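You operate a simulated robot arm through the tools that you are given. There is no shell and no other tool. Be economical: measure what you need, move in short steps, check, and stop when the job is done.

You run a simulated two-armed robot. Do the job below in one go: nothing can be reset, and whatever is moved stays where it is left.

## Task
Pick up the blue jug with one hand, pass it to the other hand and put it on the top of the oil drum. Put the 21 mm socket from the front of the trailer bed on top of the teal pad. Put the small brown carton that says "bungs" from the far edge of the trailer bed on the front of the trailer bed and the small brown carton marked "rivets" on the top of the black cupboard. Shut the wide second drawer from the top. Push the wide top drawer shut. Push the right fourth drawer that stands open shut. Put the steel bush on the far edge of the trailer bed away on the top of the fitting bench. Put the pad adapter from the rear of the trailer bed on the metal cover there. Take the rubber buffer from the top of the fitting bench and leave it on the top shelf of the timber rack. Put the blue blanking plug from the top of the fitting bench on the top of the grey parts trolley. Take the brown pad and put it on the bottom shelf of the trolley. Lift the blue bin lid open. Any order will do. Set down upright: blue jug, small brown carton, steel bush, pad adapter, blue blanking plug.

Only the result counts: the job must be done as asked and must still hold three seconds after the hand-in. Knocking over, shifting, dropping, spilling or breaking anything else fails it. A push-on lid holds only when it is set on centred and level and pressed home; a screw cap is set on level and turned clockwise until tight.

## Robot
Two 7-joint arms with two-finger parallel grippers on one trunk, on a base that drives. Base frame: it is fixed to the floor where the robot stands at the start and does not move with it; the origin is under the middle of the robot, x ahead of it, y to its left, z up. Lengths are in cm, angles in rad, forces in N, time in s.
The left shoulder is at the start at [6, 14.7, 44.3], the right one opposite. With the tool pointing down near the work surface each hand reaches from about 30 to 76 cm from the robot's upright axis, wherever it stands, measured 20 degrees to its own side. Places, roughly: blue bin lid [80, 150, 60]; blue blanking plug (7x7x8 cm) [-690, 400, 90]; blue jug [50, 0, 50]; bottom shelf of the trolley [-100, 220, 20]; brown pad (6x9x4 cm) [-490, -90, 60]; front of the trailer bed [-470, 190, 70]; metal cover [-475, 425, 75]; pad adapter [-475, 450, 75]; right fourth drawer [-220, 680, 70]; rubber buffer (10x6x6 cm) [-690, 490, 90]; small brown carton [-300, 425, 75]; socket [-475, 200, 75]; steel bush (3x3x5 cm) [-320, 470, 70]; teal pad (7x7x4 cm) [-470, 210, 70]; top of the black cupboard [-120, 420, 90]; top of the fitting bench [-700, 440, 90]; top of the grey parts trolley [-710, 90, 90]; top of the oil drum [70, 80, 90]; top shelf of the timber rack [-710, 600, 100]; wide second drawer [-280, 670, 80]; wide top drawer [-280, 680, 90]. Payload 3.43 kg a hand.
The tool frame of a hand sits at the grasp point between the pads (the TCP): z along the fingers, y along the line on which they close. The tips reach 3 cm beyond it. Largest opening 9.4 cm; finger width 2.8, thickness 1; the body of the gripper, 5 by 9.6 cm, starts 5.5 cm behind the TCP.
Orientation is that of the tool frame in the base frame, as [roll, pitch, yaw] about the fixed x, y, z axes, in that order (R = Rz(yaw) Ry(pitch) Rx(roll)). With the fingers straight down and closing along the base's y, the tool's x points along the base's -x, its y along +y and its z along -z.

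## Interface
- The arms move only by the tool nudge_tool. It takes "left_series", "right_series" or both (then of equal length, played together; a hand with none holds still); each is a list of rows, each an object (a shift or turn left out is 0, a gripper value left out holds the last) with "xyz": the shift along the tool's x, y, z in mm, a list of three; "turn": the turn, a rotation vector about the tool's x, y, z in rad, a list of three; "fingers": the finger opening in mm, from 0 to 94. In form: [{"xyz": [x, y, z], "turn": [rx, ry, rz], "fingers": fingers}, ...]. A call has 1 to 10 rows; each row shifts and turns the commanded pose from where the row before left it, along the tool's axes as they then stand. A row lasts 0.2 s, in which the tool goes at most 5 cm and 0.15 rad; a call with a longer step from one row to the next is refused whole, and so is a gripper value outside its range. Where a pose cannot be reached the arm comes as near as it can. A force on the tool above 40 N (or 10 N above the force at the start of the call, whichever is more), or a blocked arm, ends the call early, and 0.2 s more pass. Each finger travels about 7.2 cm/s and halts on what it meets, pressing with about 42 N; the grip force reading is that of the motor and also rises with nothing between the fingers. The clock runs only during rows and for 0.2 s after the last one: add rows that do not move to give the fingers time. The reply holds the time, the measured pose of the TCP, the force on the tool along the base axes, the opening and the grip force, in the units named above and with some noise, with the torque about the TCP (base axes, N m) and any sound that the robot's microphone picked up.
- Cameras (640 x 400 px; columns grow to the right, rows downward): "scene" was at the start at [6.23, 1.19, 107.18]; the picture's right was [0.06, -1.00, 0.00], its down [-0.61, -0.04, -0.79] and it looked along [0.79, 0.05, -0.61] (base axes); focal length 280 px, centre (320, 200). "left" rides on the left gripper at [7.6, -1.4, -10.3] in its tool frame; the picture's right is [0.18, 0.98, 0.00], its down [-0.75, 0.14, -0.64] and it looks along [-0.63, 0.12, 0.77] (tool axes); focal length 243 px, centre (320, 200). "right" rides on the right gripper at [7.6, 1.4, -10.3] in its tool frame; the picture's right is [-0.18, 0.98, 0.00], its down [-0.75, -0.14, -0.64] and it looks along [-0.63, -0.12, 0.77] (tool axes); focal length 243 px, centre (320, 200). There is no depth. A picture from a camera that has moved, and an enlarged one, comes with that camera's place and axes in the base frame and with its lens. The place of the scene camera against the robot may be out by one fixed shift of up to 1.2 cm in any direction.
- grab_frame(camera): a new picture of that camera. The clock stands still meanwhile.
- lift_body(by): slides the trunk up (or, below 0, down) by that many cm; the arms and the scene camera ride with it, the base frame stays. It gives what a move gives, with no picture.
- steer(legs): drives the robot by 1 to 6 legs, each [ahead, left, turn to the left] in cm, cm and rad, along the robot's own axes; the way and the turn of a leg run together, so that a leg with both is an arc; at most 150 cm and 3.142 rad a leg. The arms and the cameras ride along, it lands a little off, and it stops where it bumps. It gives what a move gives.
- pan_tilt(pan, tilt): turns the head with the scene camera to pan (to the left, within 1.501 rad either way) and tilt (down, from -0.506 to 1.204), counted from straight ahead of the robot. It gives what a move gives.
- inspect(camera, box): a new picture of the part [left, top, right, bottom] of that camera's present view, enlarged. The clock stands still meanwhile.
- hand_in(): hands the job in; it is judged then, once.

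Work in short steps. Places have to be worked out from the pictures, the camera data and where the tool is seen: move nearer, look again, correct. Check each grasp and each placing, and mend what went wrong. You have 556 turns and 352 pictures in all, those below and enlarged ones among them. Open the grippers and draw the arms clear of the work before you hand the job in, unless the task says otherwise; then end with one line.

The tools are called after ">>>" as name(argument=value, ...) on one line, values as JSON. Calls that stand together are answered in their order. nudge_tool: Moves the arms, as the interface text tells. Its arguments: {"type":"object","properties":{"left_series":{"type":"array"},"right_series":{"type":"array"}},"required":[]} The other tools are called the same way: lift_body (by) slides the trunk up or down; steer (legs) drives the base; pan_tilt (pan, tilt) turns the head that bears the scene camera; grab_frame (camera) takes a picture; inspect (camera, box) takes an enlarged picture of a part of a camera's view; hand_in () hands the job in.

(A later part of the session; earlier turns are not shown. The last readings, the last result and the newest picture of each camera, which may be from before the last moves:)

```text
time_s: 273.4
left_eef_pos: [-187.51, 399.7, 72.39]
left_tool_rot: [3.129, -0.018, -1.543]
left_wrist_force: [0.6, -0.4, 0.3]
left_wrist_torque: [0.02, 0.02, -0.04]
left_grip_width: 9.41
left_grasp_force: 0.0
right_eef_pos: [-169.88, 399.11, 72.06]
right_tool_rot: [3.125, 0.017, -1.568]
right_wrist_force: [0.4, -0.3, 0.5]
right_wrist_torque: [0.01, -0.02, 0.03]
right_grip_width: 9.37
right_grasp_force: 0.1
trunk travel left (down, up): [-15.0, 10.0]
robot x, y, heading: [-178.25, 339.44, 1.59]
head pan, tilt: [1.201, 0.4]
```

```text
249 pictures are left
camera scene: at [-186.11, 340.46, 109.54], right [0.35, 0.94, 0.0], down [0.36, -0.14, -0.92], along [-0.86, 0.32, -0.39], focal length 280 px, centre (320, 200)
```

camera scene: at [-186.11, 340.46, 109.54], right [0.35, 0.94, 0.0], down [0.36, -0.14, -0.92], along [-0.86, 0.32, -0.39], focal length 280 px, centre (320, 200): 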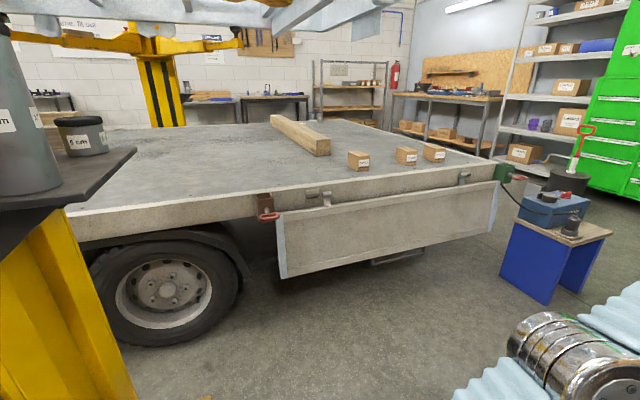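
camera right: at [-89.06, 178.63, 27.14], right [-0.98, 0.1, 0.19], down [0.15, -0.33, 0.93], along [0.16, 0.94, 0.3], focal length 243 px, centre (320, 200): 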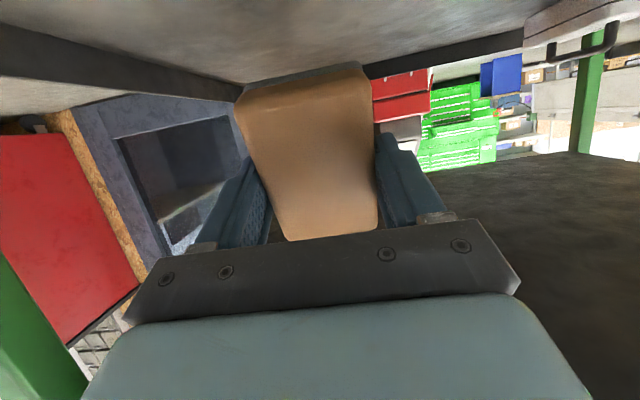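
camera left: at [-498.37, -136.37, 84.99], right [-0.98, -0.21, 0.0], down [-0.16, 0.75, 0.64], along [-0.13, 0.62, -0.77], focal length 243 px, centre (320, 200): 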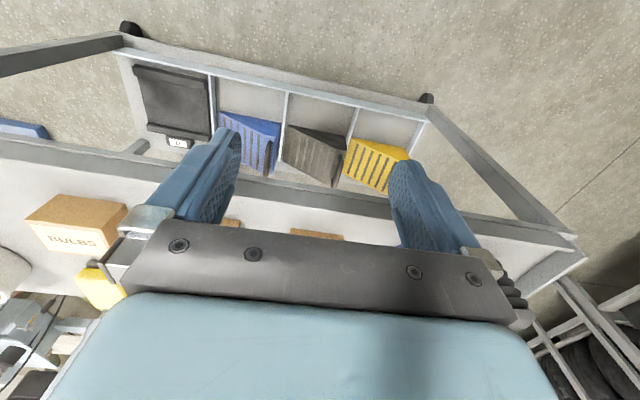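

Through the gap. Three small cartons stand on the bed near [-302,403…452,70]; trailer edge x≈-270. Retract the arms, move to about [-205,378] and turn to face −x.

>>> nudge_tool(left_series=[{"xyz": [30, 8, -5]}, {"xyz": [30, 8, -5]}, {"xyz": [30, 8, -5]}, {"xyz": [30, 8, -5]}, {"xyz": [30, 8, -5]}, {"xyz": [30, 8, -5]}, {}], right_series=[{"xyz": [30, -8, -5]}, {"xyz": [30, -8, -5]}, {"xyz": [30, -8, -5]}, {"xyz": [30, -8, -5]}, {"xyz": [30, -8, -5]}, {"xyz": [30, -8, -5]}, {}])

>>> steer(legs=[[38, 27, 0], [0, 0, 1.55]])

>>> pan_tilt(pan=-0.3, tilt=0.5)

>>> grab_frame(camera="scene")

```text
time_s: 274.9
left_eef_pos: [-191.65, 381.86, 75.62]
left_tool_rot: [3.127, -0.016, -1.542]
left_wrist_force: [0.6, 0.4, -0.3]
left_wrist_torque: [0.0, 0.0, 0.0]
left_grip_width: 9.41
left_grasp_force: 0.0
right_eef_pos: [-164.92, 380.91, 74.79]
right_tool_rot: [3.124, 0.014, -1.568]
right_wrist_force: [-0.2, -0.4, -0.6]
right_wrist_torque: [-0.01, 0.0, 0.01]
right_grip_width: 9.42
right_grasp_force: 0.0
trunk travel left (down, up): [-15.0, 10.0]
robot x, y, heading: [-177.98, 339.61, 1.588]
head pan, tilt: [1.201, 0.4]
```

```text
time_s: 281.6
left_eef_pos: [-248.34, 363.34, 75.65]
left_tool_rot: [3.128, -0.017, 0.037]
left_wrist_force: [0.3, 0.0, -0.2]
left_wrist_torque: [0.03, 0.0, 0.01]
left_grip_width: 9.4
left_grasp_force: 0.0
right_eef_pos: [-247.89, 390.2, 74.9]
right_tool_rot: [3.126, 0.017, 0.013]
right_wrist_force: [-0.1, -0.2, 0.3]
right_wrist_torque: [-0.02, -0.01, 0.01]
right_grip_width: 9.38
right_grasp_force: 0.1
trunk travel left (down, up): [-15.0, 10.0]
robot x, y, heading: [-206.31, 377.45, -3.115]
head pan, tilt: [1.201, 0.4]
```

```text
time_s: 283.2
left_eef_pos: [-248.48, 363.39, 75.54]
left_tool_rot: [3.128, -0.017, 0.036]
left_wrist_force: [-0.3, -0.2, -0.8]
left_wrist_torque: [0.01, -0.01, -0.02]
left_grip_width: 9.41
left_grasp_force: 0.0
right_eef_pos: [-247.8, 390.27, 74.74]
right_tool_rot: [3.125, 0.016, 0.013]
right_wrist_force: [-0.4, -0.7, -0.6]
right_wrist_torque: [0.01, 0.0, 0.04]
right_grip_width: 9.41
right_grasp_force: 0.0
trunk travel left (down, up): [-15.0, 10.0]
robot x, y, heading: [-206.46, 377.3, -3.114]
head pan, tilt: [-0.3, 0.499]
```

```text
248 pictures are left
camera scene: at [-211.46, 380.63, 108.63], right [0.27, 0.96, 0.0], down [0.46, -0.13, -0.88], along [-0.85, 0.24, -0.48], focal length 280 px, centre (320, 200)
```

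scene: 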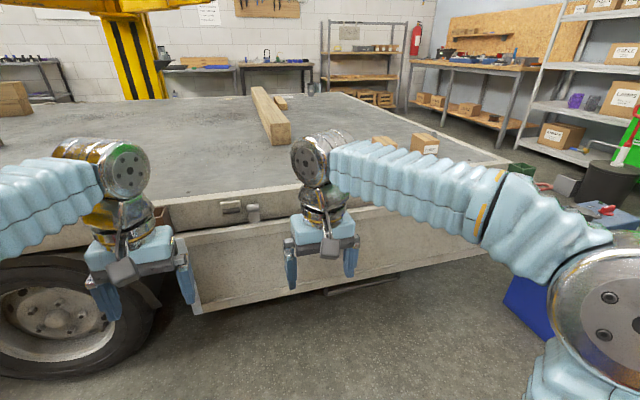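

Raise both hands 7 cm, move ahead 18 cm, then strafe right (+y) 44 cm and look.

>>> nudge_tool(left_series=[{"xyz": [0, 0, -35]}, {"xyz": [0, 0, -35]}, {}], right_series=[{"xyz": [0, 0, -35]}, {"xyz": [0, 0, -35]}, {}])

>>> steer(legs=[[17, 0, -0.025], [0, -42, 0]])

>>> pan_tilt(pan=0, tilt=0.55)

>>> grab_frame(camera="scene")

```text
time_s: 284.0
left_eef_pos: [-248.72, 363.39, 82.8]
left_tool_rot: [3.126, -0.02, 0.037]
left_wrist_force: [-0.1, 1.1, 0.0]
left_wrist_torque: [0.01, 0.01, 0.0]
left_grip_width: 9.4
left_grasp_force: 0.0
right_eef_pos: [-247.64, 390.38, 81.77]
right_tool_rot: [3.127, 0.016, 0.013]
right_wrist_force: [0.0, -0.4, 0.0]
right_wrist_torque: [-0.05, 0.03, 0.01]
right_grip_width: 9.4
right_grasp_force: 0.1
trunk travel left (down, up): [-15.0, 10.0]
robot x, y, heading: [-206.25, 377.36, -3.122]
head pan, tilt: [-0.3, 0.499]
```

```text
time_s: 287.7
left_eef_pos: [-266.28, 406.67, 82.79]
left_tool_rot: [3.126, -0.017, -0.004]
left_wrist_force: [0.1, -0.5, 0.0]
left_wrist_torque: [-0.03, 0.02, 0.02]
left_grip_width: 9.41
left_grasp_force: 0.1
right_eef_pos: [-264.11, 433.68, 81.85]
right_tool_rot: [3.126, 0.016, -0.031]
right_wrist_force: [-0.1, 0.0, 0.0]
right_wrist_torque: [0.0, -0.03, 0.02]
right_grip_width: 9.41
right_grasp_force: 0.0
trunk travel left (down, up): [-15.0, 10.0]
robot x, y, heading: [-223.19, 418.93, 3.125]
head pan, tilt: [-0.3, 0.499]
```

```text
time_s: 288.5
left_eef_pos: [-266.26, 406.66, 82.77]
left_tool_rot: [3.129, -0.018, -0.004]
left_wrist_force: [-0.4, 0.6, 0.8]
left_wrist_torque: [0.0, -0.04, 0.01]
left_grip_width: 9.39
left_grasp_force: 0.0
right_eef_pos: [-264.02, 433.72, 81.82]
right_tool_rot: [3.125, 0.015, -0.029]
right_wrist_force: [-0.2, -0.1, -1.0]
right_wrist_torque: [0.04, 0.02, 0.0]
right_grip_width: 9.4
right_grasp_force: 0.0
trunk travel left (down, up): [-15.0, 10.0]
robot x, y, heading: [-223.14, 419.1, 3.121]
head pan, tilt: [0.0, 0.55]
```

```text
247 pictures are left
camera scene: at [-228.63, 419.74, 108.17], right [0.02, 1.0, 0.0], down [0.52, -0.01, -0.85], along [-0.85, 0.01, -0.52], focal length 280 px, centre (320, 200)
```

scene: 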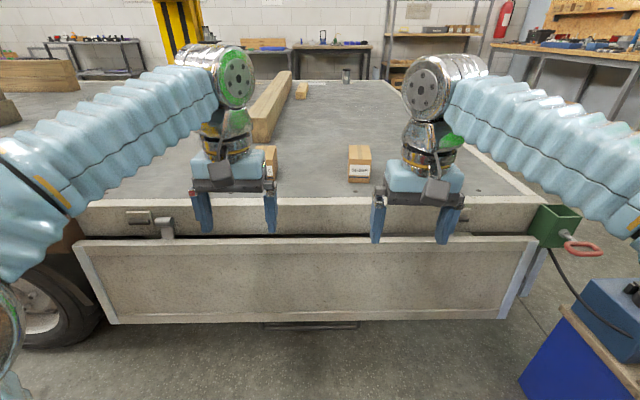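

>>> inspect(camera="scene", box=[240, 60, 480, 240])

>>> grab_frame(camera="right")

>>> grab_frame(camera="left")

```text
2.22 times, centred on (360, 150) of scene
camera zoom: at [-228.63, 419.74, 108.17], right [0.02, 1.0, 0.0], down [0.52, -0.01, -0.85], along [-0.85, 0.01, -0.52], focal length 622 px, centre (231, 311)
```

zoom: 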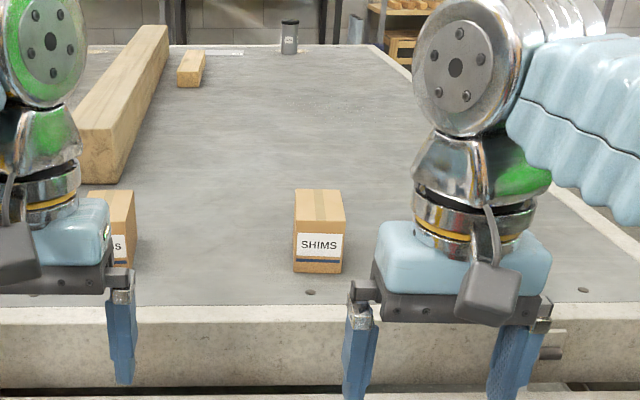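

```text
245 pictures are left
camera right: at [-256.26, 432.18, 92.02], right [-0.21, -0.98, 0.02], down [-0.74, 0.17, 0.65], along [-0.64, 0.12, -0.76], focal length 243 px, centre (320, 200)
```

right: 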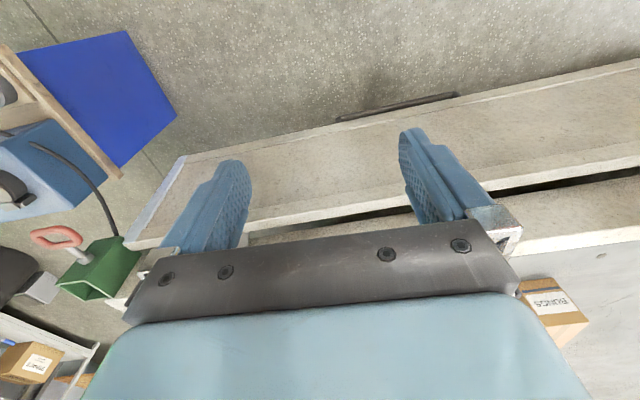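

```text
244 pictures are left
camera left: at [-258.83, 408.24, 93.14], right [0.18, -0.98, 0.02], down [-0.77, -0.13, 0.63], along [-0.62, -0.13, -0.78], focal length 243 px, centre (320, 200)
```

left: 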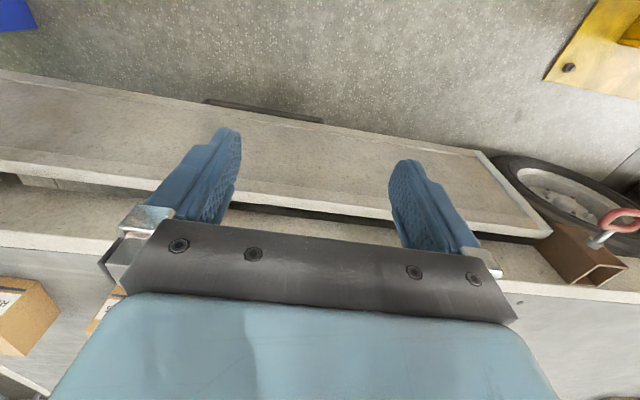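

>>> inspect(camera="left", box=[0, 260, 130, 400])

>>> inspect(camera="right", box=[500, 260, 640, 360])

```text
2.86 times, centred on (65, 330) of left
camera zoom: at [-258.83, 408.24, 93.14], right [0.18, -0.98, 0.02], down [-0.77, -0.13, 0.63], along [-0.62, -0.13, -0.78], focal length 693 px, centre (1049, -171)
```

zoom: 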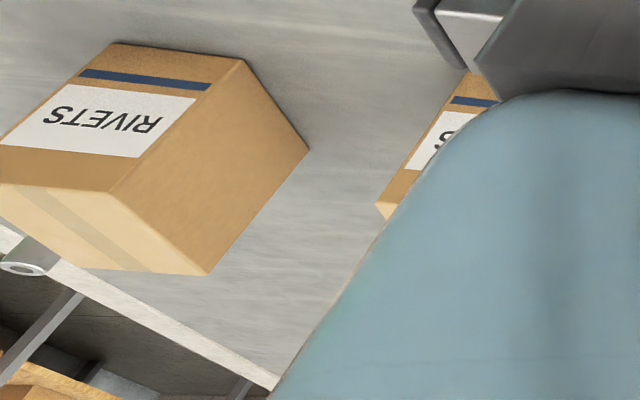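

```text
4.00 times, centred on (570, 310) of right
camera zoom: at [-256.26, 432.18, 92.02], right [-0.21, -0.98, 0.02], down [-0.74, 0.17, 0.65], along [-0.64, 0.12, -0.76], focal length 970 px, centre (-680, -240)
```

zoom: 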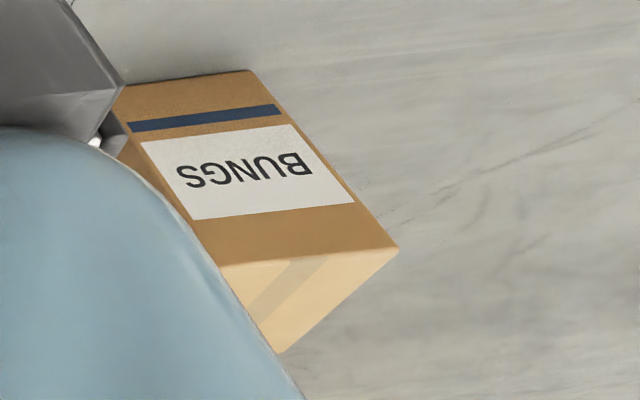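

BUNGS is at y≈404, SHIMS y≈432 (stays), RIVETS y≈451; carton fronts x≈-300.5, bed z≈70, tops ≈78.4. Drive ahead 21 cm and right 8 cm.

>>> steer(legs=[[21, 0, 0.015], [0, -8, 0]])

>>> nudge_tool(right_series=[{"xyz": [0, -30, -10]}, {"xyz": [-30, -20, -10]}, {}], left_series=[{"xyz": [0, 0, 0]}, {}, {}])

>>> grab_frame(camera="right")

>>> grab_frame(camera="scene")

```text
time_s: 290.8
left_eef_pos: [-286.81, 414.42, 82.66]
left_tool_rot: [3.127, -0.017, 0.008]
left_wrist_force: [-0.1, 0.7, 0.8]
left_wrist_torque: [-0.02, -0.01, 0.01]
left_grip_width: 9.42
left_grasp_force: 0.1
right_eef_pos: [-284.95, 441.47, 81.73]
right_tool_rot: [3.125, 0.016, -0.019]
right_wrist_force: [0.8, 0.0, -0.3]
right_wrist_torque: [0.01, 0.0, 0.03]
right_grip_width: 9.4
right_grasp_force: 0.1
trunk travel left (down, up): [-15.0, 10.0]
robot x, y, heading: [-243.84, 427.0, 3.135]
head pan, tilt: [0.0, 0.55]
```

```text
time_s: 291.6
left_eef_pos: [-286.86, 414.43, 82.76]
left_tool_rot: [3.127, -0.018, 0.008]
left_wrist_force: [0.2, 0.4, -0.2]
left_wrist_torque: [-0.01, -0.05, -0.03]
left_grip_width: 9.4
left_grasp_force: 0.0
right_eef_pos: [-287.8, 446.51, 83.6]
right_tool_rot: [3.126, 0.017, -0.02]
right_wrist_force: [-0.7, -0.8, -0.6]
right_wrist_torque: [0.05, 0.0, -0.03]
right_grip_width: 9.39
right_grasp_force: 0.1
trunk travel left (down, up): [-15.0, 10.0]
robot x, y, heading: [-244.08, 427.21, 3.135]
head pan, tilt: [0.0, 0.55]
```

```text
241 pictures are left
camera right: at [-280.03, 445.05, 93.79], right [-0.2, -0.98, 0.02], down [-0.74, 0.17, 0.65], along [-0.64, 0.12, -0.76], focal length 243 px, centre (320, 200)
```

right: 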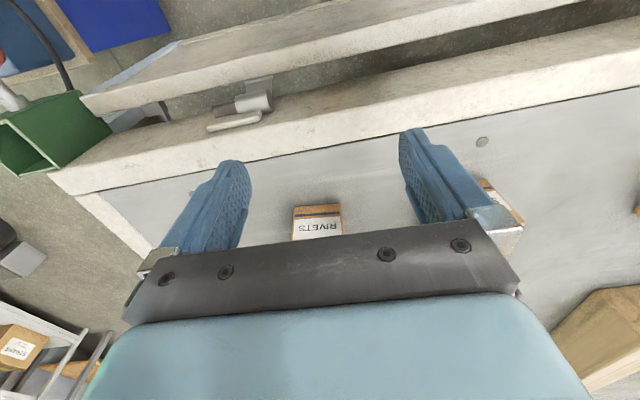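

```text
240 pictures are left
camera scene: at [-249.33, 427.89, 108.17], right [0.01, 1.0, 0.0], down [0.52, 0.0, -0.85], along [-0.85, 0.0, -0.52], focal length 280 px, centre (320, 200)
```

scene: 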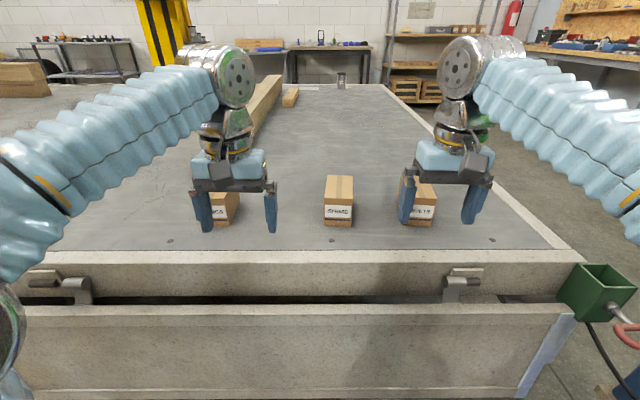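

RIVETS centre ≈[-305,449.7]. Move the right hand above it and look.

>>> nudge_tool(right_series=[{"xyz": [-43, -8, 0]}, {"xyz": [-43, -8, 0]}, {"xyz": [-43, -8, 0]}, {"xyz": [-43, -8, 0]}, {}])

>>> grab_frame(camera="right")

```text
time_s: 292.8
left_eef_pos: [-286.91, 414.5, 82.73]
left_tool_rot: [3.127, -0.016, 0.007]
left_wrist_force: [0.0, -0.3, 0.6]
left_wrist_torque: [-0.01, 0.03, 0.0]
left_grip_width: 9.42
left_grasp_force: 0.1
right_eef_pos: [-298.68, 448.81, 83.2]
right_tool_rot: [3.125, 0.021, -0.016]
right_wrist_force: [0.4, -0.5, 0.3]
right_wrist_torque: [-0.02, 0.01, 0.0]
right_grip_width: 9.4
right_grasp_force: 0.0
right hand out of reach, approached as far as the arm can: row 3, 4
trunk travel left (down, up): [-15.0, 10.0]
robot x, y, heading: [-244.08, 427.35, 3.135]
head pan, tilt: [0.0, 0.55]
```

```text
239 pictures are left
camera right: at [-290.84, 447.39, 93.33], right [-0.2, -0.98, 0.02], down [-0.74, 0.17, 0.65], along [-0.64, 0.12, -0.76], focal length 243 px, centre (320, 200)
```

right: 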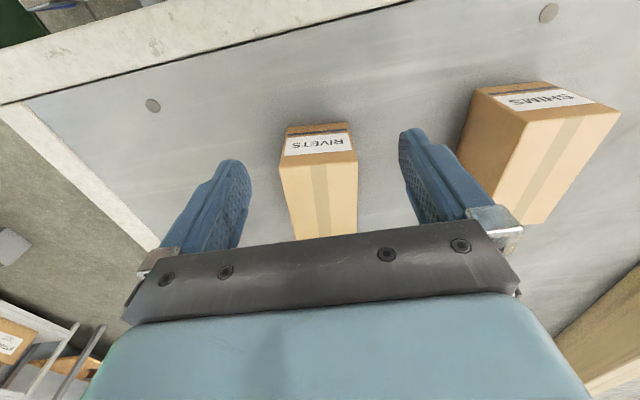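

At the reach limit this high; raise the trunk 8 cm and drive 4 cm closer, then lower the hand.

>>> lift_body(by=8)

>>> steer(legs=[[4, 0, 0]])

>>> nudge_tool(right_series=[{"xyz": [10, 0, 30]}, {"xyz": [0, 0, 50]}, {}])

>>> grab_frame(camera="right")

```text
time_s: 293.9
left_eef_pos: [-286.88, 414.38, 90.69]
left_tool_rot: [3.127, -0.016, 0.007]
left_wrist_force: [0.2, 0.3, -0.2]
left_wrist_torque: [0.0, 0.0, -0.01]
left_grip_width: 9.42
left_grasp_force: 0.0
right_eef_pos: [-298.67, 448.9, 91.13]
right_tool_rot: [3.125, 0.018, -0.02]
right_wrist_force: [0.1, 0.4, 0.2]
right_wrist_torque: [-0.01, 0.01, -0.03]
right_grip_width: 9.39
right_grasp_force: 0.0
trunk travel left (down, up): [-23.0, 2.0]
robot x, y, heading: [-243.78, 426.78, 3.135]
head pan, tilt: [0.0, 0.55]
```

```text
time_s: 294.8
left_eef_pos: [-290.87, 414.54, 90.77]
left_tool_rot: [3.128, -0.017, 0.007]
left_wrist_force: [0.7, 0.3, -0.6]
left_wrist_torque: [-0.01, 0.01, 0.02]
left_grip_width: 9.4
left_grasp_force: 0.1
right_eef_pos: [-302.54, 448.93, 91.1]
right_tool_rot: [3.125, 0.02, -0.021]
right_wrist_force: [-0.4, 0.0, -0.2]
right_wrist_torque: [0.05, -0.01, 0.04]
right_grip_width: 9.41
right_grasp_force: 0.1
trunk travel left (down, up): [-23.0, 2.0]
robot x, y, heading: [-247.78, 427.19, 3.13]
head pan, tilt: [0.0, 0.55]
```

```text
time_s: 295.6
left_eef_pos: [-290.83, 414.5, 90.65]
left_tool_rot: [3.128, -0.018, 0.005]
left_wrist_force: [0.3, 0.7, -0.3]
left_wrist_torque: [-0.01, 0.01, 0.0]
left_grip_width: 9.37
left_grasp_force: 0.1
right_eef_pos: [-301.84, 448.9, 82.94]
right_tool_rot: [3.126, 0.02, -0.02]
right_wrist_force: [-0.1, -0.6, 0.4]
right_wrist_torque: [0.01, 0.02, 0.0]
right_grip_width: 9.39
right_grasp_force: 0.0
trunk travel left (down, up): [-23.0, 2.0]
robot x, y, heading: [-247.74, 427.36, 3.133]
head pan, tilt: [0.0, 0.55]
```

```text
238 pictures are left
camera right: at [-294.03, 447.52, 93.13], right [-0.2, -0.98, 0.02], down [-0.74, 0.17, 0.65], along [-0.64, 0.12, -0.76], focal length 243 px, centre (320, 200)
```

right: 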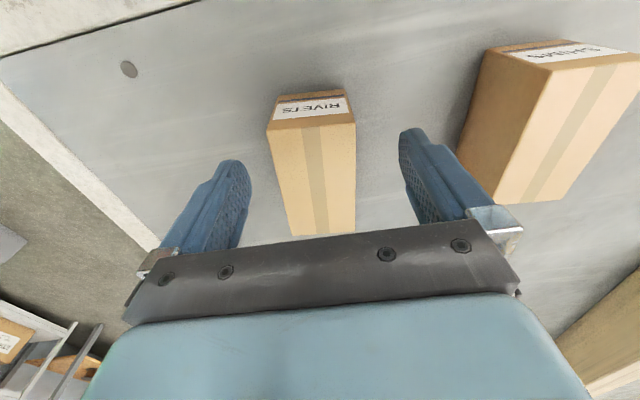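

Carton top centre [-304.3,449.6]. Move 2.5 cm ahead, down 8.2 cm and close.

>>> nudge_tool(right_series=[{"xyz": [-25, -7, 0]}, {"xyz": [0, 0, 40]}, {"xyz": [0, 0, 40]}, {}, {"fingers": 0}, {}, {}, {}])

>>> grab_frame(camera="right")

```text
time_s: 297.4
left_eef_pos: [-290.79, 414.55, 90.71]
left_tool_rot: [3.127, -0.016, 0.004]
left_wrist_force: [0.3, 0.2, 0.3]
left_wrist_torque: [0.01, 0.01, 0.0]
left_grip_width: 9.4
left_grasp_force: 0.0
right_eef_pos: [-304.44, 449.68, 75.25]
right_tool_rot: [3.126, 0.019, -0.019]
right_wrist_force: [0.6, 1.8, 0.3]
right_wrist_torque: [0.25, 0.16, -0.13]
right_grip_width: 6.81
right_grasp_force: 41.9
trunk travel left (down, up): [-23.0, 2.0]
robot x, y, heading: [-247.9, 427.36, 3.14]
head pan, tilt: [0.0, 0.55]
```

```text
237 pictures are left
camera right: at [-296.67, 448.18, 85.34], right [-0.2, -0.98, 0.02], down [-0.74, 0.17, 0.65], along [-0.64, 0.12, -0.76], focal length 243 px, centre (320, 200)
```

right: 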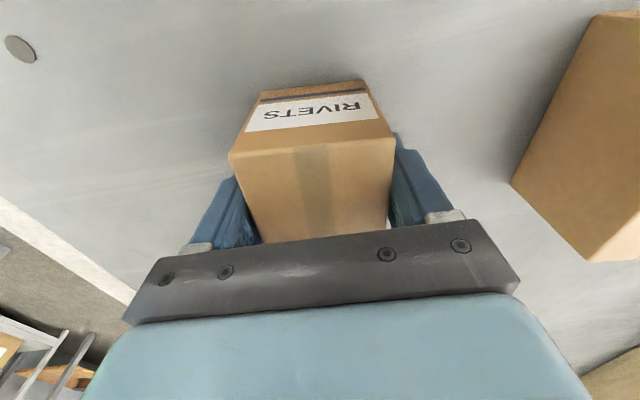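

RIVETS held. Lift, back off, move clear and turn round to face the black cupboard.

>>> nudge_tool(right_series=[{"xyz": [5, 0, -30]}, {"xyz": [30, 0, -30]}, {"xyz": [40, 0, -10]}, {"xyz": [40, 10, 0]}, {"xyz": [40, 10, 0]}, {}])

>>> steer(legs=[[-31, 0, 0], [0, 41, 0], [0, 0, 3.14]])

>>> pan_tilt(pan=0, tilt=0.6)

>>> grab_frame(camera="scene")

```text
time_s: 298.8
left_eef_pos: [-290.78, 414.46, 90.69]
left_tool_rot: [3.127, -0.018, 0.005]
left_wrist_force: [-0.1, -0.4, 0.2]
left_wrist_torque: [0.01, -0.02, -0.05]
left_grip_width: 9.41
left_grasp_force: 0.1
right_eef_pos: [-288.84, 446.97, 81.74]
right_tool_rot: [3.124, 0.018, -0.022]
right_wrist_force: [0.4, 0.5, -3.5]
right_wrist_torque: [0.0, -0.05, 0.02]
right_grip_width: 6.72
right_grasp_force: 42.2
trunk travel left (down, up): [-23.0, 2.0]
robot x, y, heading: [-247.85, 427.31, 3.133]
head pan, tilt: [0.0, 0.55]
```

```text
time_s: 310.4
left_eef_pos: [-173.43, 396.66, 90.65]
left_tool_rot: [3.128, -0.019, 3.113]
left_wrist_force: [0.1, 0.0, -0.7]
left_wrist_torque: [0.0, 0.0, -0.03]
left_grip_width: 9.41
left_grasp_force: 0.1
right_eef_pos: [-176.27, 364.13, 81.73]
right_tool_rot: [3.124, 0.02, 3.087]
right_wrist_force: [-0.5, -0.6, -3.1]
right_wrist_torque: [0.02, 0.06, 0.01]
right_grip_width: 6.64
right_grasp_force: 42.4
trunk travel left (down, up): [-23.0, 2.0]
robot x, y, heading: [-216.33, 385.55, -0.042]
head pan, tilt: [0.0, 0.55]
```

```text
time_s: 311.0
left_eef_pos: [-173.28, 396.63, 90.68]
left_tool_rot: [3.126, -0.019, 3.111]
left_wrist_force: [-0.6, -0.1, -0.8]
left_wrist_torque: [0.03, -0.05, 0.0]
left_grip_width: 9.41
left_grasp_force: 0.1
right_eef_pos: [-176.3, 364.23, 81.71]
right_tool_rot: [3.125, 0.019, 3.087]
right_wrist_force: [-1.1, 0.4, -3.8]
right_wrist_torque: [0.03, 0.06, 0.0]
right_grip_width: 6.61
right_grasp_force: 41.4
trunk travel left (down, up): [-23.0, 2.0]
robot x, y, heading: [-216.22, 385.47, -0.038]
head pan, tilt: [0.0, 0.6]
```

```text
236 pictures are left
camera scene: at [-210.17, 385.77, 115.72], right [-0.04, -1.0, 0.0], down [-0.56, 0.02, -0.83], along [0.82, -0.03, -0.56], focal length 280 px, centre (320, 200)
```

scene: 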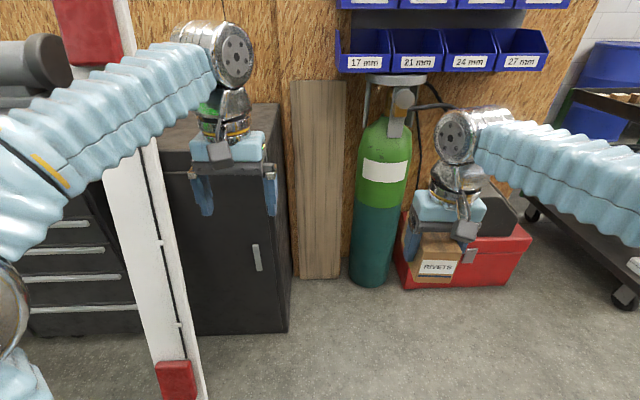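

>>> inspect(camera="scene", box=[80, 60, 340, 260])

```text
2.00 times, centred on (210, 160) of scene
camera zoom: at [-210.17, 385.77, 115.72], right [-0.04, -1.0, 0.0], down [-0.56, 0.02, -0.83], along [0.82, -0.03, -0.56], focal length 560 px, centre (540, 280)
```

zoom: 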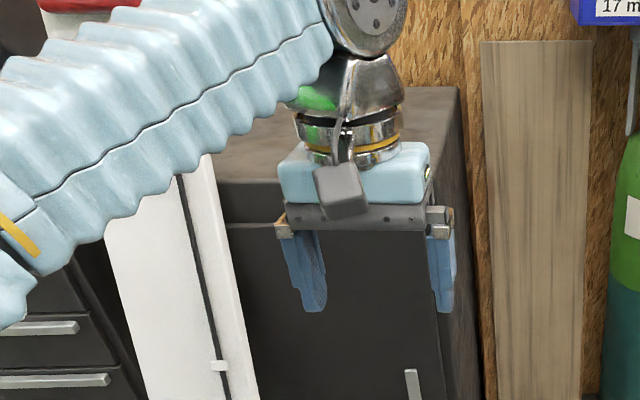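

The cupboard top is at z≈85.5, x -143…-98, right edge y≈397; a leaning board stands left of it. I turn 0.87 rad left so the right hand serves its near-right corner, and raise the carton above the top.

>>> steer(legs=[[0, 0, 0.87]])

>>> lift_body(by=2)

>>> nudge_tool(right_series=[{"xyz": [0, 0, -40]}, {"xyz": [0, 0, -40]}, {"xyz": [0, 0, -40]}, {}])

>>> grab_frame(camera="scene")

```text
time_s: 313.6
left_eef_pos: [-196.44, 425.35, 90.63]
left_tool_rot: [3.128, -0.018, -2.325]
left_wrist_force: [-0.5, 1.5, -0.1]
left_wrist_torque: [-0.02, 0.01, 0.03]
left_grip_width: 9.39
left_grasp_force: 0.1
right_eef_pos: [-173.95, 401.5, 81.79]
right_tool_rot: [3.126, 0.019, -2.35]
right_wrist_force: [0.4, -0.1, -5.0]
right_wrist_torque: [-0.07, 0.09, 0.05]
right_grip_width: 6.65
right_grasp_force: 42.2
trunk travel left (down, up): [-23.0, 2.0]
robot x, y, heading: [-216.66, 385.75, 0.81]
head pan, tilt: [0.0, 0.6]
```

```text
time_s: 314.3
left_eef_pos: [-196.31, 425.14, 92.77]
left_tool_rot: [3.127, -0.019, -2.324]
left_wrist_force: [-0.6, 1.1, -0.2]
left_wrist_torque: [0.03, -0.01, 0.02]
left_grip_width: 9.38
left_grasp_force: 0.0
right_eef_pos: [-174.05, 401.51, 83.73]
right_tool_rot: [3.125, 0.018, -2.35]
right_wrist_force: [0.1, -0.1, -4.3]
right_wrist_torque: [-0.05, 0.06, 0.0]
right_grip_width: 6.59
right_grasp_force: 42.1
trunk travel left (down, up): [-25.0, 0.0]
robot x, y, heading: [-216.66, 385.32, 0.806]
head pan, tilt: [0.0, 0.6]
```

```text
time_s: 315.3
left_eef_pos: [-196.3, 425.31, 92.59]
left_tool_rot: [3.128, -0.02, -2.324]
left_wrist_force: [-0.3, 0.4, 0.0]
left_wrist_torque: [0.02, 0.02, 0.03]
left_grip_width: 9.4
left_grasp_force: 0.2
right_eef_pos: [-174.2, 401.32, 95.96]
right_tool_rot: [3.126, 0.02, -2.348]
right_wrist_force: [0.1, 1.1, -3.9]
right_wrist_torque: [-0.05, 0.08, 0.0]
right_grip_width: 6.61
right_grasp_force: 42.1
trunk travel left (down, up): [-25.0, 0.0]
robot x, y, heading: [-216.55, 385.55, 0.802]
head pan, tilt: [0.0, 0.6]
```

```text
234 pictures are left
camera scene: at [-211.97, 390.26, 117.71], right [0.72, -0.69, 0.0], down [-0.39, -0.41, -0.82], along [0.57, 0.6, -0.57], focal length 280 px, centre (320, 200)
```

scene: 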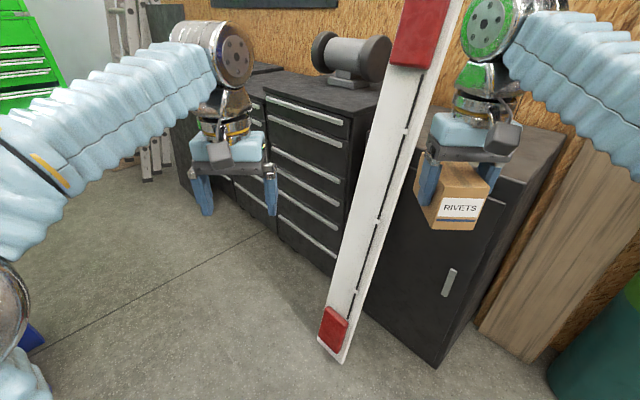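

Tuck the left hand back a little, then drive so the carton comes over the cupboard corner.

>>> nudge_tool(left_series=[{"xyz": [33, 20, 0]}, {"xyz": [33, 20, 0]}, {"xyz": [33, 20, 0]}, {}])

>>> steer(legs=[[25.7, -33, 0]])

>>> grab_frame(camera="scene")

>>> grab_frame(camera="right")

```text
time_s: 316.3
left_eef_pos: [-207.47, 422.12, 92.98]
left_tool_rot: [3.128, -0.017, -2.326]
left_wrist_force: [0.5, 0.3, -0.5]
left_wrist_torque: [0.02, -0.01, 0.01]
left_grip_width: 9.42
left_grasp_force: 0.1
right_eef_pos: [-174.18, 401.26, 95.9]
right_tool_rot: [3.125, 0.018, -2.348]
right_wrist_force: [0.2, -0.5, -4.2]
right_wrist_torque: [-0.07, 0.05, 0.0]
right_grip_width: 6.62
right_grasp_force: 42.3
trunk travel left (down, up): [-25.0, 0.0]
robot x, y, heading: [-216.44, 385.16, 0.809]
head pan, tilt: [0.0, 0.6]
```

```text
time_s: 318.9
left_eef_pos: [-164.57, 417.59, 93.03]
left_tool_rot: [3.126, -0.019, -2.332]
left_wrist_force: [0.5, 0.2, -0.7]
left_wrist_torque: [0.0, -0.02, 0.01]
left_grip_width: 9.4
left_grasp_force: 0.1
right_eef_pos: [-131.49, 396.23, 95.83]
right_tool_rot: [3.127, 0.018, -2.359]
right_wrist_force: [-0.2, -0.3, -2.7]
right_wrist_torque: [-0.05, 0.07, -0.02]
right_grip_width: 6.62
right_grasp_force: 41.8
trunk travel left (down, up): [-25.0, 0.0]
robot x, y, heading: [-174.3, 380.5, 0.797]
head pan, tilt: [0.0, 0.6]
```

```text
233 pictures are left
camera scene: at [-169.4, 385.62, 117.72], right [0.72, -0.7, 0.0], down [-0.39, -0.4, -0.82], along [0.58, 0.59, -0.57], focal length 280 px, centre (320, 200)
```

scene: 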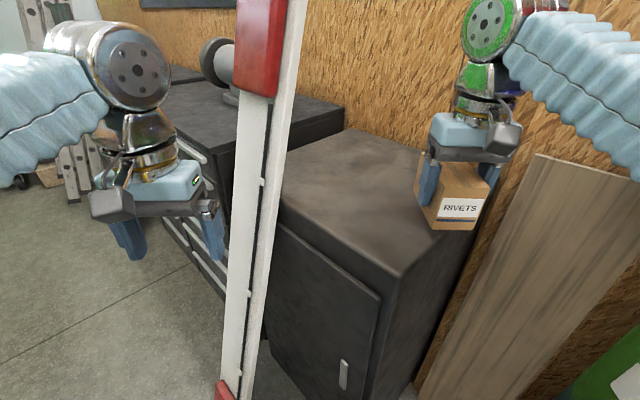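

```text
232 pictures are left
camera right: at [-137.93, 391.64, 106.07], right [-0.56, 0.83, 0.02], down [0.63, 0.42, 0.65], along [0.53, 0.38, -0.76], focal length 243 px, centre (320, 200)
```

right: 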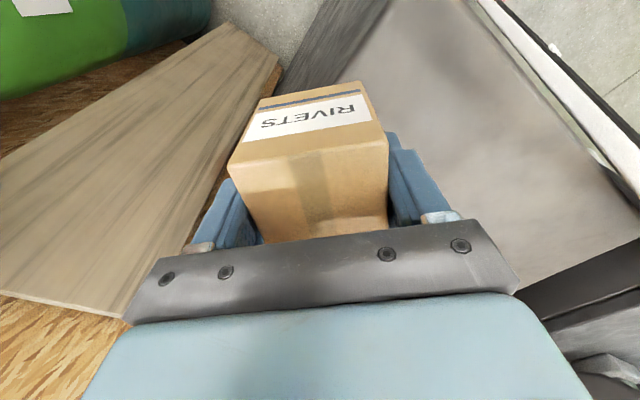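

Cupboard near corner at [-141,397]. Move the carton 10 cm ahead and 7.5 cm left, slightly lower.

>>> nudge_tool(right_series=[{"xyz": [-20, 15, 4]}, {"xyz": [-20, 15, 4]}, {"xyz": [-20, 15, 4]}, {"xyz": [-20, 15, 4]}, {"xyz": [-18, 15, 4]}, {}])

>>> grab_frame(camera="scene")

```text
time_s: 320.3
left_eef_pos: [-164.65, 417.5, 92.81]
left_tool_rot: [3.128, -0.02, -2.33]
left_wrist_force: [0.9, 0.5, 0.0]
left_wrist_torque: [-0.01, 0.03, -0.03]
left_grip_width: 9.42
left_grasp_force: 0.1
right_eef_pos: [-130.09, 408.65, 94.32]
right_tool_rot: [3.126, 0.018, -2.358]
right_wrist_force: [-0.7, -0.8, -4.1]
right_wrist_torque: [-0.07, 0.04, 0.0]
right_grip_width: 6.61
right_grasp_force: 42.3
trunk travel left (down, up): [-25.0, 0.0]
robot x, y, heading: [-174.56, 380.62, 0.799]
head pan, tilt: [0.0, 0.6]
```

```text
231 pictures are left
camera scene: at [-169.39, 385.65, 117.71], right [0.72, -0.7, 0.0], down [-0.39, -0.4, -0.82], along [0.58, 0.59, -0.57], focal length 280 px, centre (320, 200)
```

scene: 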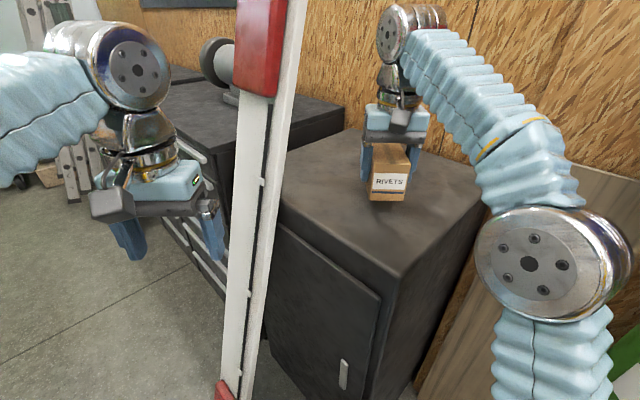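

Over the top. Lower gently.

>>> nudge_tool(right_series=[{"xyz": [0, 0, 15]}, {"xyz": [0, 0, 10]}, {"xyz": [0, 0, 5]}, {}])

```text
time_s: 321.3
left_eef_pos: [-164.72, 417.61, 92.87]
left_tool_rot: [3.127, -0.017, -2.331]
left_wrist_force: [0.2, 0.2, -0.5]
left_wrist_torque: [0.0, 0.0, -0.02]
left_grip_width: 9.41
left_grasp_force: 0.0
right_eef_pos: [-129.96, 408.77, 91.21]
right_tool_rot: [3.127, 0.02, -2.358]
right_wrist_force: [-1.1, -0.1, -1.9]
right_wrist_torque: [0.03, -0.12, 0.05]
right_grip_width: 6.62
right_grasp_force: 41.8
trunk travel left (down, up): [-25.0, 0.0]
robot x, y, heading: [-174.35, 380.5, 0.801]
head pan, tilt: [0.0, 0.6]
```

>>> nudge_tool(right_series=[{"xyz": [0, 0, 3]}, {"xyz": [0, 0, 2]}, {}])

```text
time_s: 322.1
left_eef_pos: [-164.87, 417.45, 92.93]
left_tool_rot: [3.128, -0.016, -2.332]
left_wrist_force: [-0.5, -1.1, 0.7]
left_wrist_torque: [0.02, -0.02, 0.0]
left_grip_width: 9.41
left_grasp_force: 0.1
right_eef_pos: [-130.0, 408.76, 90.85]
right_tool_rot: [3.127, 0.022, -2.356]
right_wrist_force: [-2.3, 8.1, 37.1]
right_wrist_torque: [-0.51, -0.67, -0.1]
right_grip_width: 6.65
right_grasp_force: 41.9
trunk travel left (down, up): [-25.0, 0.0]
robot x, y, heading: [-173.95, 380.8, 0.798]
head pan, tilt: [0.0, 0.6]
```

Contact. Ease up 3 mm, open, and rise.

>>> nudge_tool(right_series=[{"xyz": [0, 0, -3]}, {"fingers": 94}, {}, {}, {}, {"xyz": [0, 0, -30]}, {"xyz": [20, 0, -35]}, {"xyz": [40, 0, -5]}, {}])

>>> grab_frame(camera="scene")

```text
time_s: 324.1
left_eef_pos: [-164.75, 417.4, 93.02]
left_tool_rot: [3.129, -0.018, -2.331]
left_wrist_force: [-0.2, 0.3, -0.6]
left_wrist_torque: [0.01, 0.0, -0.01]
left_grip_width: 9.39
left_grasp_force: 0.1
right_eef_pos: [-133.32, 404.8, 96.34]
right_tool_rot: [3.126, 0.019, -2.357]
right_wrist_force: [0.5, -0.4, -0.3]
right_wrist_torque: [0.02, -0.01, 0.0]
right_grip_width: 9.4
right_grasp_force: 0.1
right hand out of reach, approached as far as the arm can: row 7
trunk travel left (down, up): [-25.0, 0.0]
robot x, y, heading: [-174.39, 380.87, 0.798]
head pan, tilt: [0.0, 0.6]
```

```text
230 pictures are left
camera scene: at [-169.44, 385.59, 117.72], right [0.72, -0.7, 0.0], down [-0.39, -0.4, -0.83], along [0.58, 0.59, -0.56], focal length 280 px, centre (320, 200)
```

scene: 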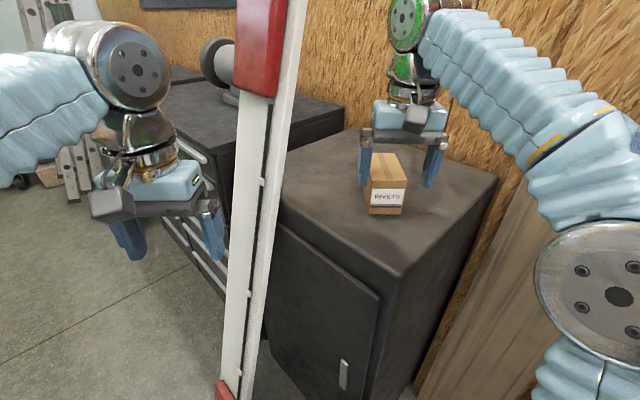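

RIVETS stands on the cupboard. Back straight off, then go to a free spot and turn toward the drawers (+y).

>>> steer(legs=[[-18, 0, 0], [0, 30, 0], [0, 0, 0.77]])

>>> pan_tilt(pan=0, tilt=0.4)

>>> grab_frame(camera="scene")

```text
time_s: 329.2
left_eef_pos: [-226.36, 422.55, 92.95]
left_tool_rot: [3.126, -0.019, -1.589]
left_wrist_force: [1.2, -0.5, -0.4]
left_wrist_torque: [0.03, 0.01, 0.03]
left_grip_width: 9.4
left_grasp_force: 0.1
right_eef_pos: [-194.81, 434.4, 96.29]
right_tool_rot: [3.126, 0.019, -1.615]
right_wrist_force: [0.7, 0.0, -0.1]
right_wrist_torque: [0.01, 0.03, -0.04]
right_grip_width: 9.38
right_grasp_force: 0.1
trunk travel left (down, up): [-25.0, 0.0]
robot x, y, heading: [-208.72, 389.01, 1.542]
head pan, tilt: [0.0, 0.6]
```

```text
time_s: 330.0
left_eef_pos: [-226.44, 422.6, 93.01]
left_tool_rot: [3.126, -0.019, -1.591]
left_wrist_force: [-0.5, -0.1, 0.5]
left_wrist_torque: [-0.01, 0.01, 0.02]
left_grip_width: 9.41
left_grasp_force: 0.1
right_eef_pos: [-194.77, 434.41, 96.22]
right_tool_rot: [3.126, 0.02, -1.615]
right_wrist_force: [0.0, 0.4, 0.2]
right_wrist_torque: [-0.01, 0.0, 0.01]
right_grip_width: 9.4
right_grasp_force: 0.0
trunk travel left (down, up): [-25.0, 0.0]
robot x, y, heading: [-208.52, 388.87, 1.54]
head pan, tilt: [0.0, 0.4]
```

```text
229 pictures are left
camera scene: at [-207.67, 396.0, 119.53], right [1.0, -0.03, 0.0], down [-0.01, -0.39, -0.92], along [0.03, 0.92, -0.39], focal length 280 px, centre (320, 200)
```

scene: 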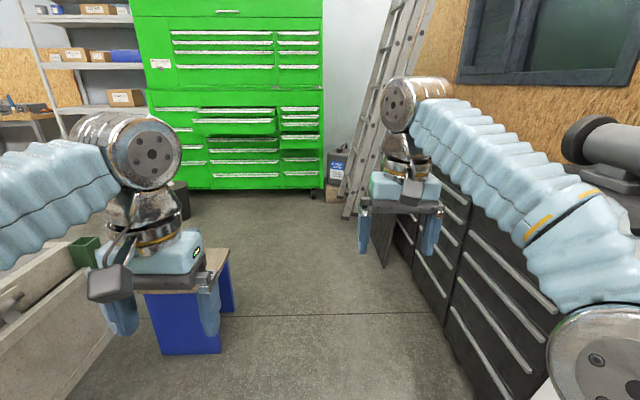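

>>> inspect(camera="scene", box=[120, 0, 360, 200])

```text
2.00 times, centred on (240, 100) of scene
camera zoom: at [-207.67, 396.0, 119.53], right [1.0, -0.03, 0.0], down [-0.01, -0.39, -0.92], along [0.03, 0.92, -0.39], focal length 560 px, centre (480, 400)
```

zoom: 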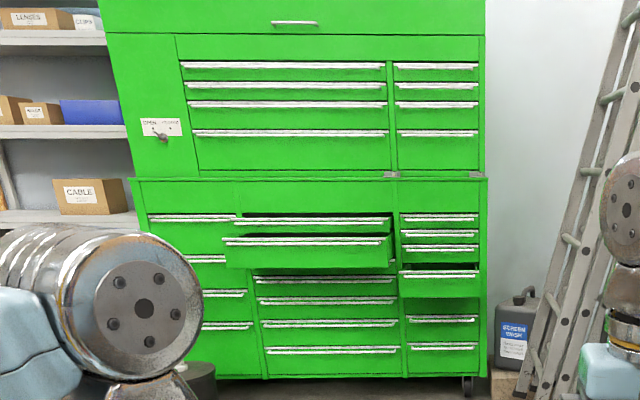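

The open drawers: wide top, wide second (further out) and right fourth. Drive up the lane to y≈560 and over to x≈-250.

>>> steer(legs=[[150, 0, 0.03], [22, 0, 0], [0, 45, 0]])

>>> pan_tilt(pan=0, tilt=0.4)

>>> grab_frame(camera="scene")

```text
time_s: 341.1
left_eef_pos: [-268.29, 597.36, 92.98]
left_tool_rot: [3.127, -0.018, -1.564]
left_wrist_force: [-0.2, -0.7, -0.4]
left_wrist_torque: [-0.02, 0.01, 0.0]
left_grip_width: 9.41
left_grasp_force: 0.1
right_eef_pos: [-236.93, 609.98, 96.42]
right_tool_rot: [3.125, 0.019, -1.592]
right_wrist_force: [-0.1, 0.2, 0.1]
right_wrist_torque: [0.01, -0.01, 0.01]
right_grip_width: 9.4
right_grasp_force: 0.1
trunk travel left (down, up): [-25.0, 0.0]
robot x, y, heading: [-249.24, 564.11, 1.563]
head pan, tilt: [0.0, 0.4]
```

```text
time_s: 341.7
left_eef_pos: [-268.46, 597.33, 92.97]
left_tool_rot: [3.128, -0.018, -1.565]
left_wrist_force: [0.0, 0.9, -0.3]
left_wrist_torque: [0.04, 0.01, 0.03]
left_grip_width: 9.39
left_grasp_force: 0.1
right_eef_pos: [-236.98, 609.97, 96.34]
right_tool_rot: [3.126, 0.02, -1.59]
right_wrist_force: [0.6, -0.1, 0.7]
right_wrist_torque: [-0.03, 0.02, 0.0]
right_grip_width: 9.42
right_grasp_force: 0.1
trunk travel left (down, up): [-25.0, 0.0]
robot x, y, heading: [-249.31, 564.63, 1.562]
head pan, tilt: [0.0, 0.4]
```

```text
227 pictures are left
camera scene: at [-248.99, 571.31, 119.54], right [1.0, -0.01, 0.0], down [0.0, -0.39, -0.92], along [0.01, 0.92, -0.39], focal length 280 px, centre (320, 200)
```

scene: 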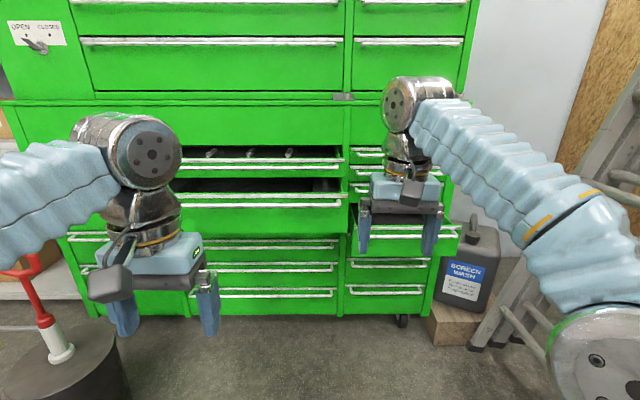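

Lower the trunk 10 cm and turn both closed hands horizontal for pushing.

>>> lift_body(by=-10)

>>> nudge_tool(left_series=[{"xyz": [-14, 0, 8], "turn": [0, -0.15, 0], "fingers": 0}, {"xyz": [-12.6, 0, 10], "turn": [0, -0.15, 0]}, {"xyz": [-11, 0, 11.8], "turn": [0, -0.15, 0]}, {"xyz": [-9.1, 0, 13.3], "turn": [0, -0.15, 0]}, {"xyz": [-7, 0, 14.5], "turn": [0, -0.15, 0]}, {"xyz": [-4.8, 0, 15.4], "turn": [0, -0.15, 0]}, {"xyz": [-2.4, 0, 15.9], "turn": [0, -0.15, 0]}, {"xyz": [0, 0, 16.1], "turn": [0, -0.15, 0]}, {"xyz": [2.4, 0, 15.9], "turn": [0, -0.15, 0]}, {"xyz": [4.7, 0, 15.4], "turn": [0, -0.15, 0]}], right_series=[{"xyz": [-8, 0, 14], "turn": [0, -0.15, 0], "fingers": 0}, {"xyz": [-5.8, 0, 15], "turn": [0, -0.15, 0]}, {"xyz": [-3.5, 0, 15.7], "turn": [0, -0.15, 0]}, {"xyz": [-1.1, 0, 16.1], "turn": [0, -0.15, 0]}, {"xyz": [1.3, 0, 16.1], "turn": [0, -0.15, 0]}, {"xyz": [3.7, 0, 15.7], "turn": [0, -0.15, 0]}, {"xyz": [6, 0, 15], "turn": [0, -0.15, 0]}, {"xyz": [8.2, 0, 13.9], "turn": [0, -0.15, 0]}, {"xyz": [10.2, 0, 12.5], "turn": [0, -0.15, 0]}, {"xyz": [11.9, 0, 10.9], "turn": [0, -0.15, 0]}])

>>> grab_frame(camera="scene")

```text
time_s: 343.0
left_eef_pos: [-268.4, 597.43, 82.9]
left_tool_rot: [3.127, -0.018, -1.565]
left_wrist_force: [0.1, -0.3, -1.1]
left_wrist_torque: [0.03, 0.02, 0.02]
left_grip_width: 9.38
left_grasp_force: 0.0
right_eef_pos: [-237.01, 610.0, 86.28]
right_tool_rot: [3.127, 0.019, -1.592]
right_wrist_force: [0.3, 0.1, 0.1]
right_wrist_torque: [0.0, 0.01, -0.01]
right_grip_width: 9.4
right_grasp_force: 0.1
trunk travel left (down, up): [-15.0, 10.0]
robot x, y, heading: [-249.68, 564.01, 1.567]
head pan, tilt: [0.0, 0.4]
```

```text
time_s: 345.2
left_eef_pos: [-268.53, 611.2, 74.69]
left_tool_rot: [2.986, 1.479, -1.721]
left_wrist_force: [0.0, -0.7, 0.8]
left_wrist_torque: [-0.05, 0.02, 0.01]
left_grip_width: 0.0
left_grasp_force: 33.1
right_eef_pos: [-236.92, 618.34, 72.45]
right_tool_rot: [2.822, 1.518, -1.91]
right_wrist_force: [0.7, -0.7, 0.3]
right_wrist_torque: [-0.01, -0.03, 0.01]
right_grip_width: 0.0
right_grasp_force: 32.6
trunk travel left (down, up): [-15.0, 10.0]
robot x, y, heading: [-249.7, 563.62, 1.563]
head pan, tilt: [0.0, 0.4]
```

```text
226 pictures are left
camera scene: at [-248.99, 571.25, 109.55], right [1.0, -0.01, 0.0], down [0.0, -0.39, -0.92], along [0.01, 0.92, -0.39], focal length 280 px, centre (320, 200)
```

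scene: 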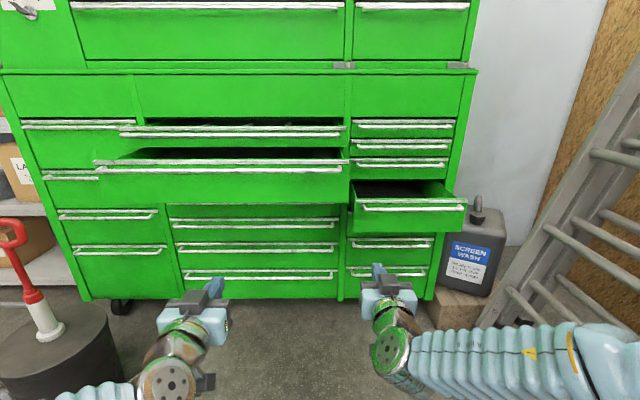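

>>> grab_frame(camera="left")

>>> grab_frame(camera="right")

```text
225 pictures are left
camera left: at [-267.13, 600.36, 68.13], right [-0.99, -0.02, -0.17], down [-0.13, -0.57, 0.81], along [-0.11, 0.82, 0.56], focal length 243 px, centre (320, 200)
```

left: 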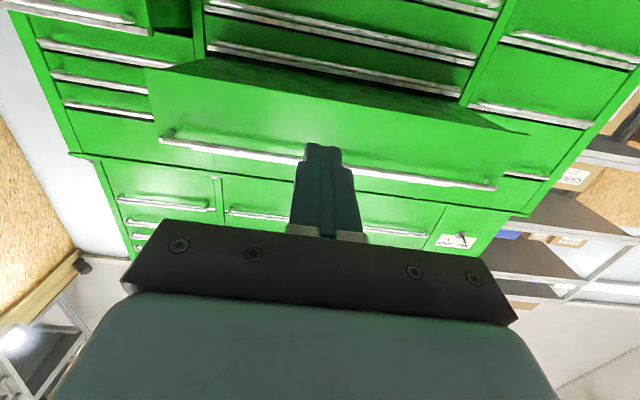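

```text
224 pictures are left
camera right: at [-238.75, 607.68, 65.44], right [-0.98, 0.03, 0.2], down [0.14, -0.61, 0.78], along [0.14, 0.8, 0.59], focal length 243 px, centre (320, 200)
```

right: 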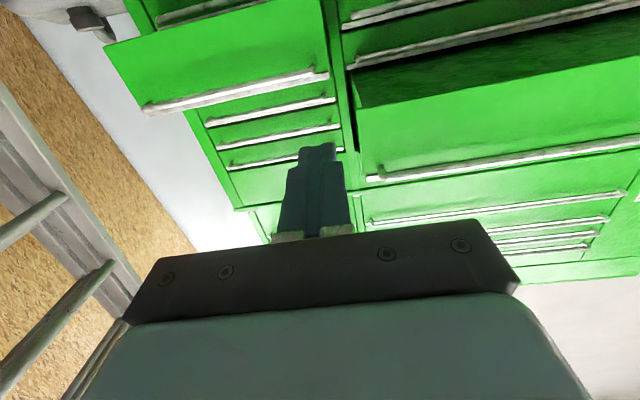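

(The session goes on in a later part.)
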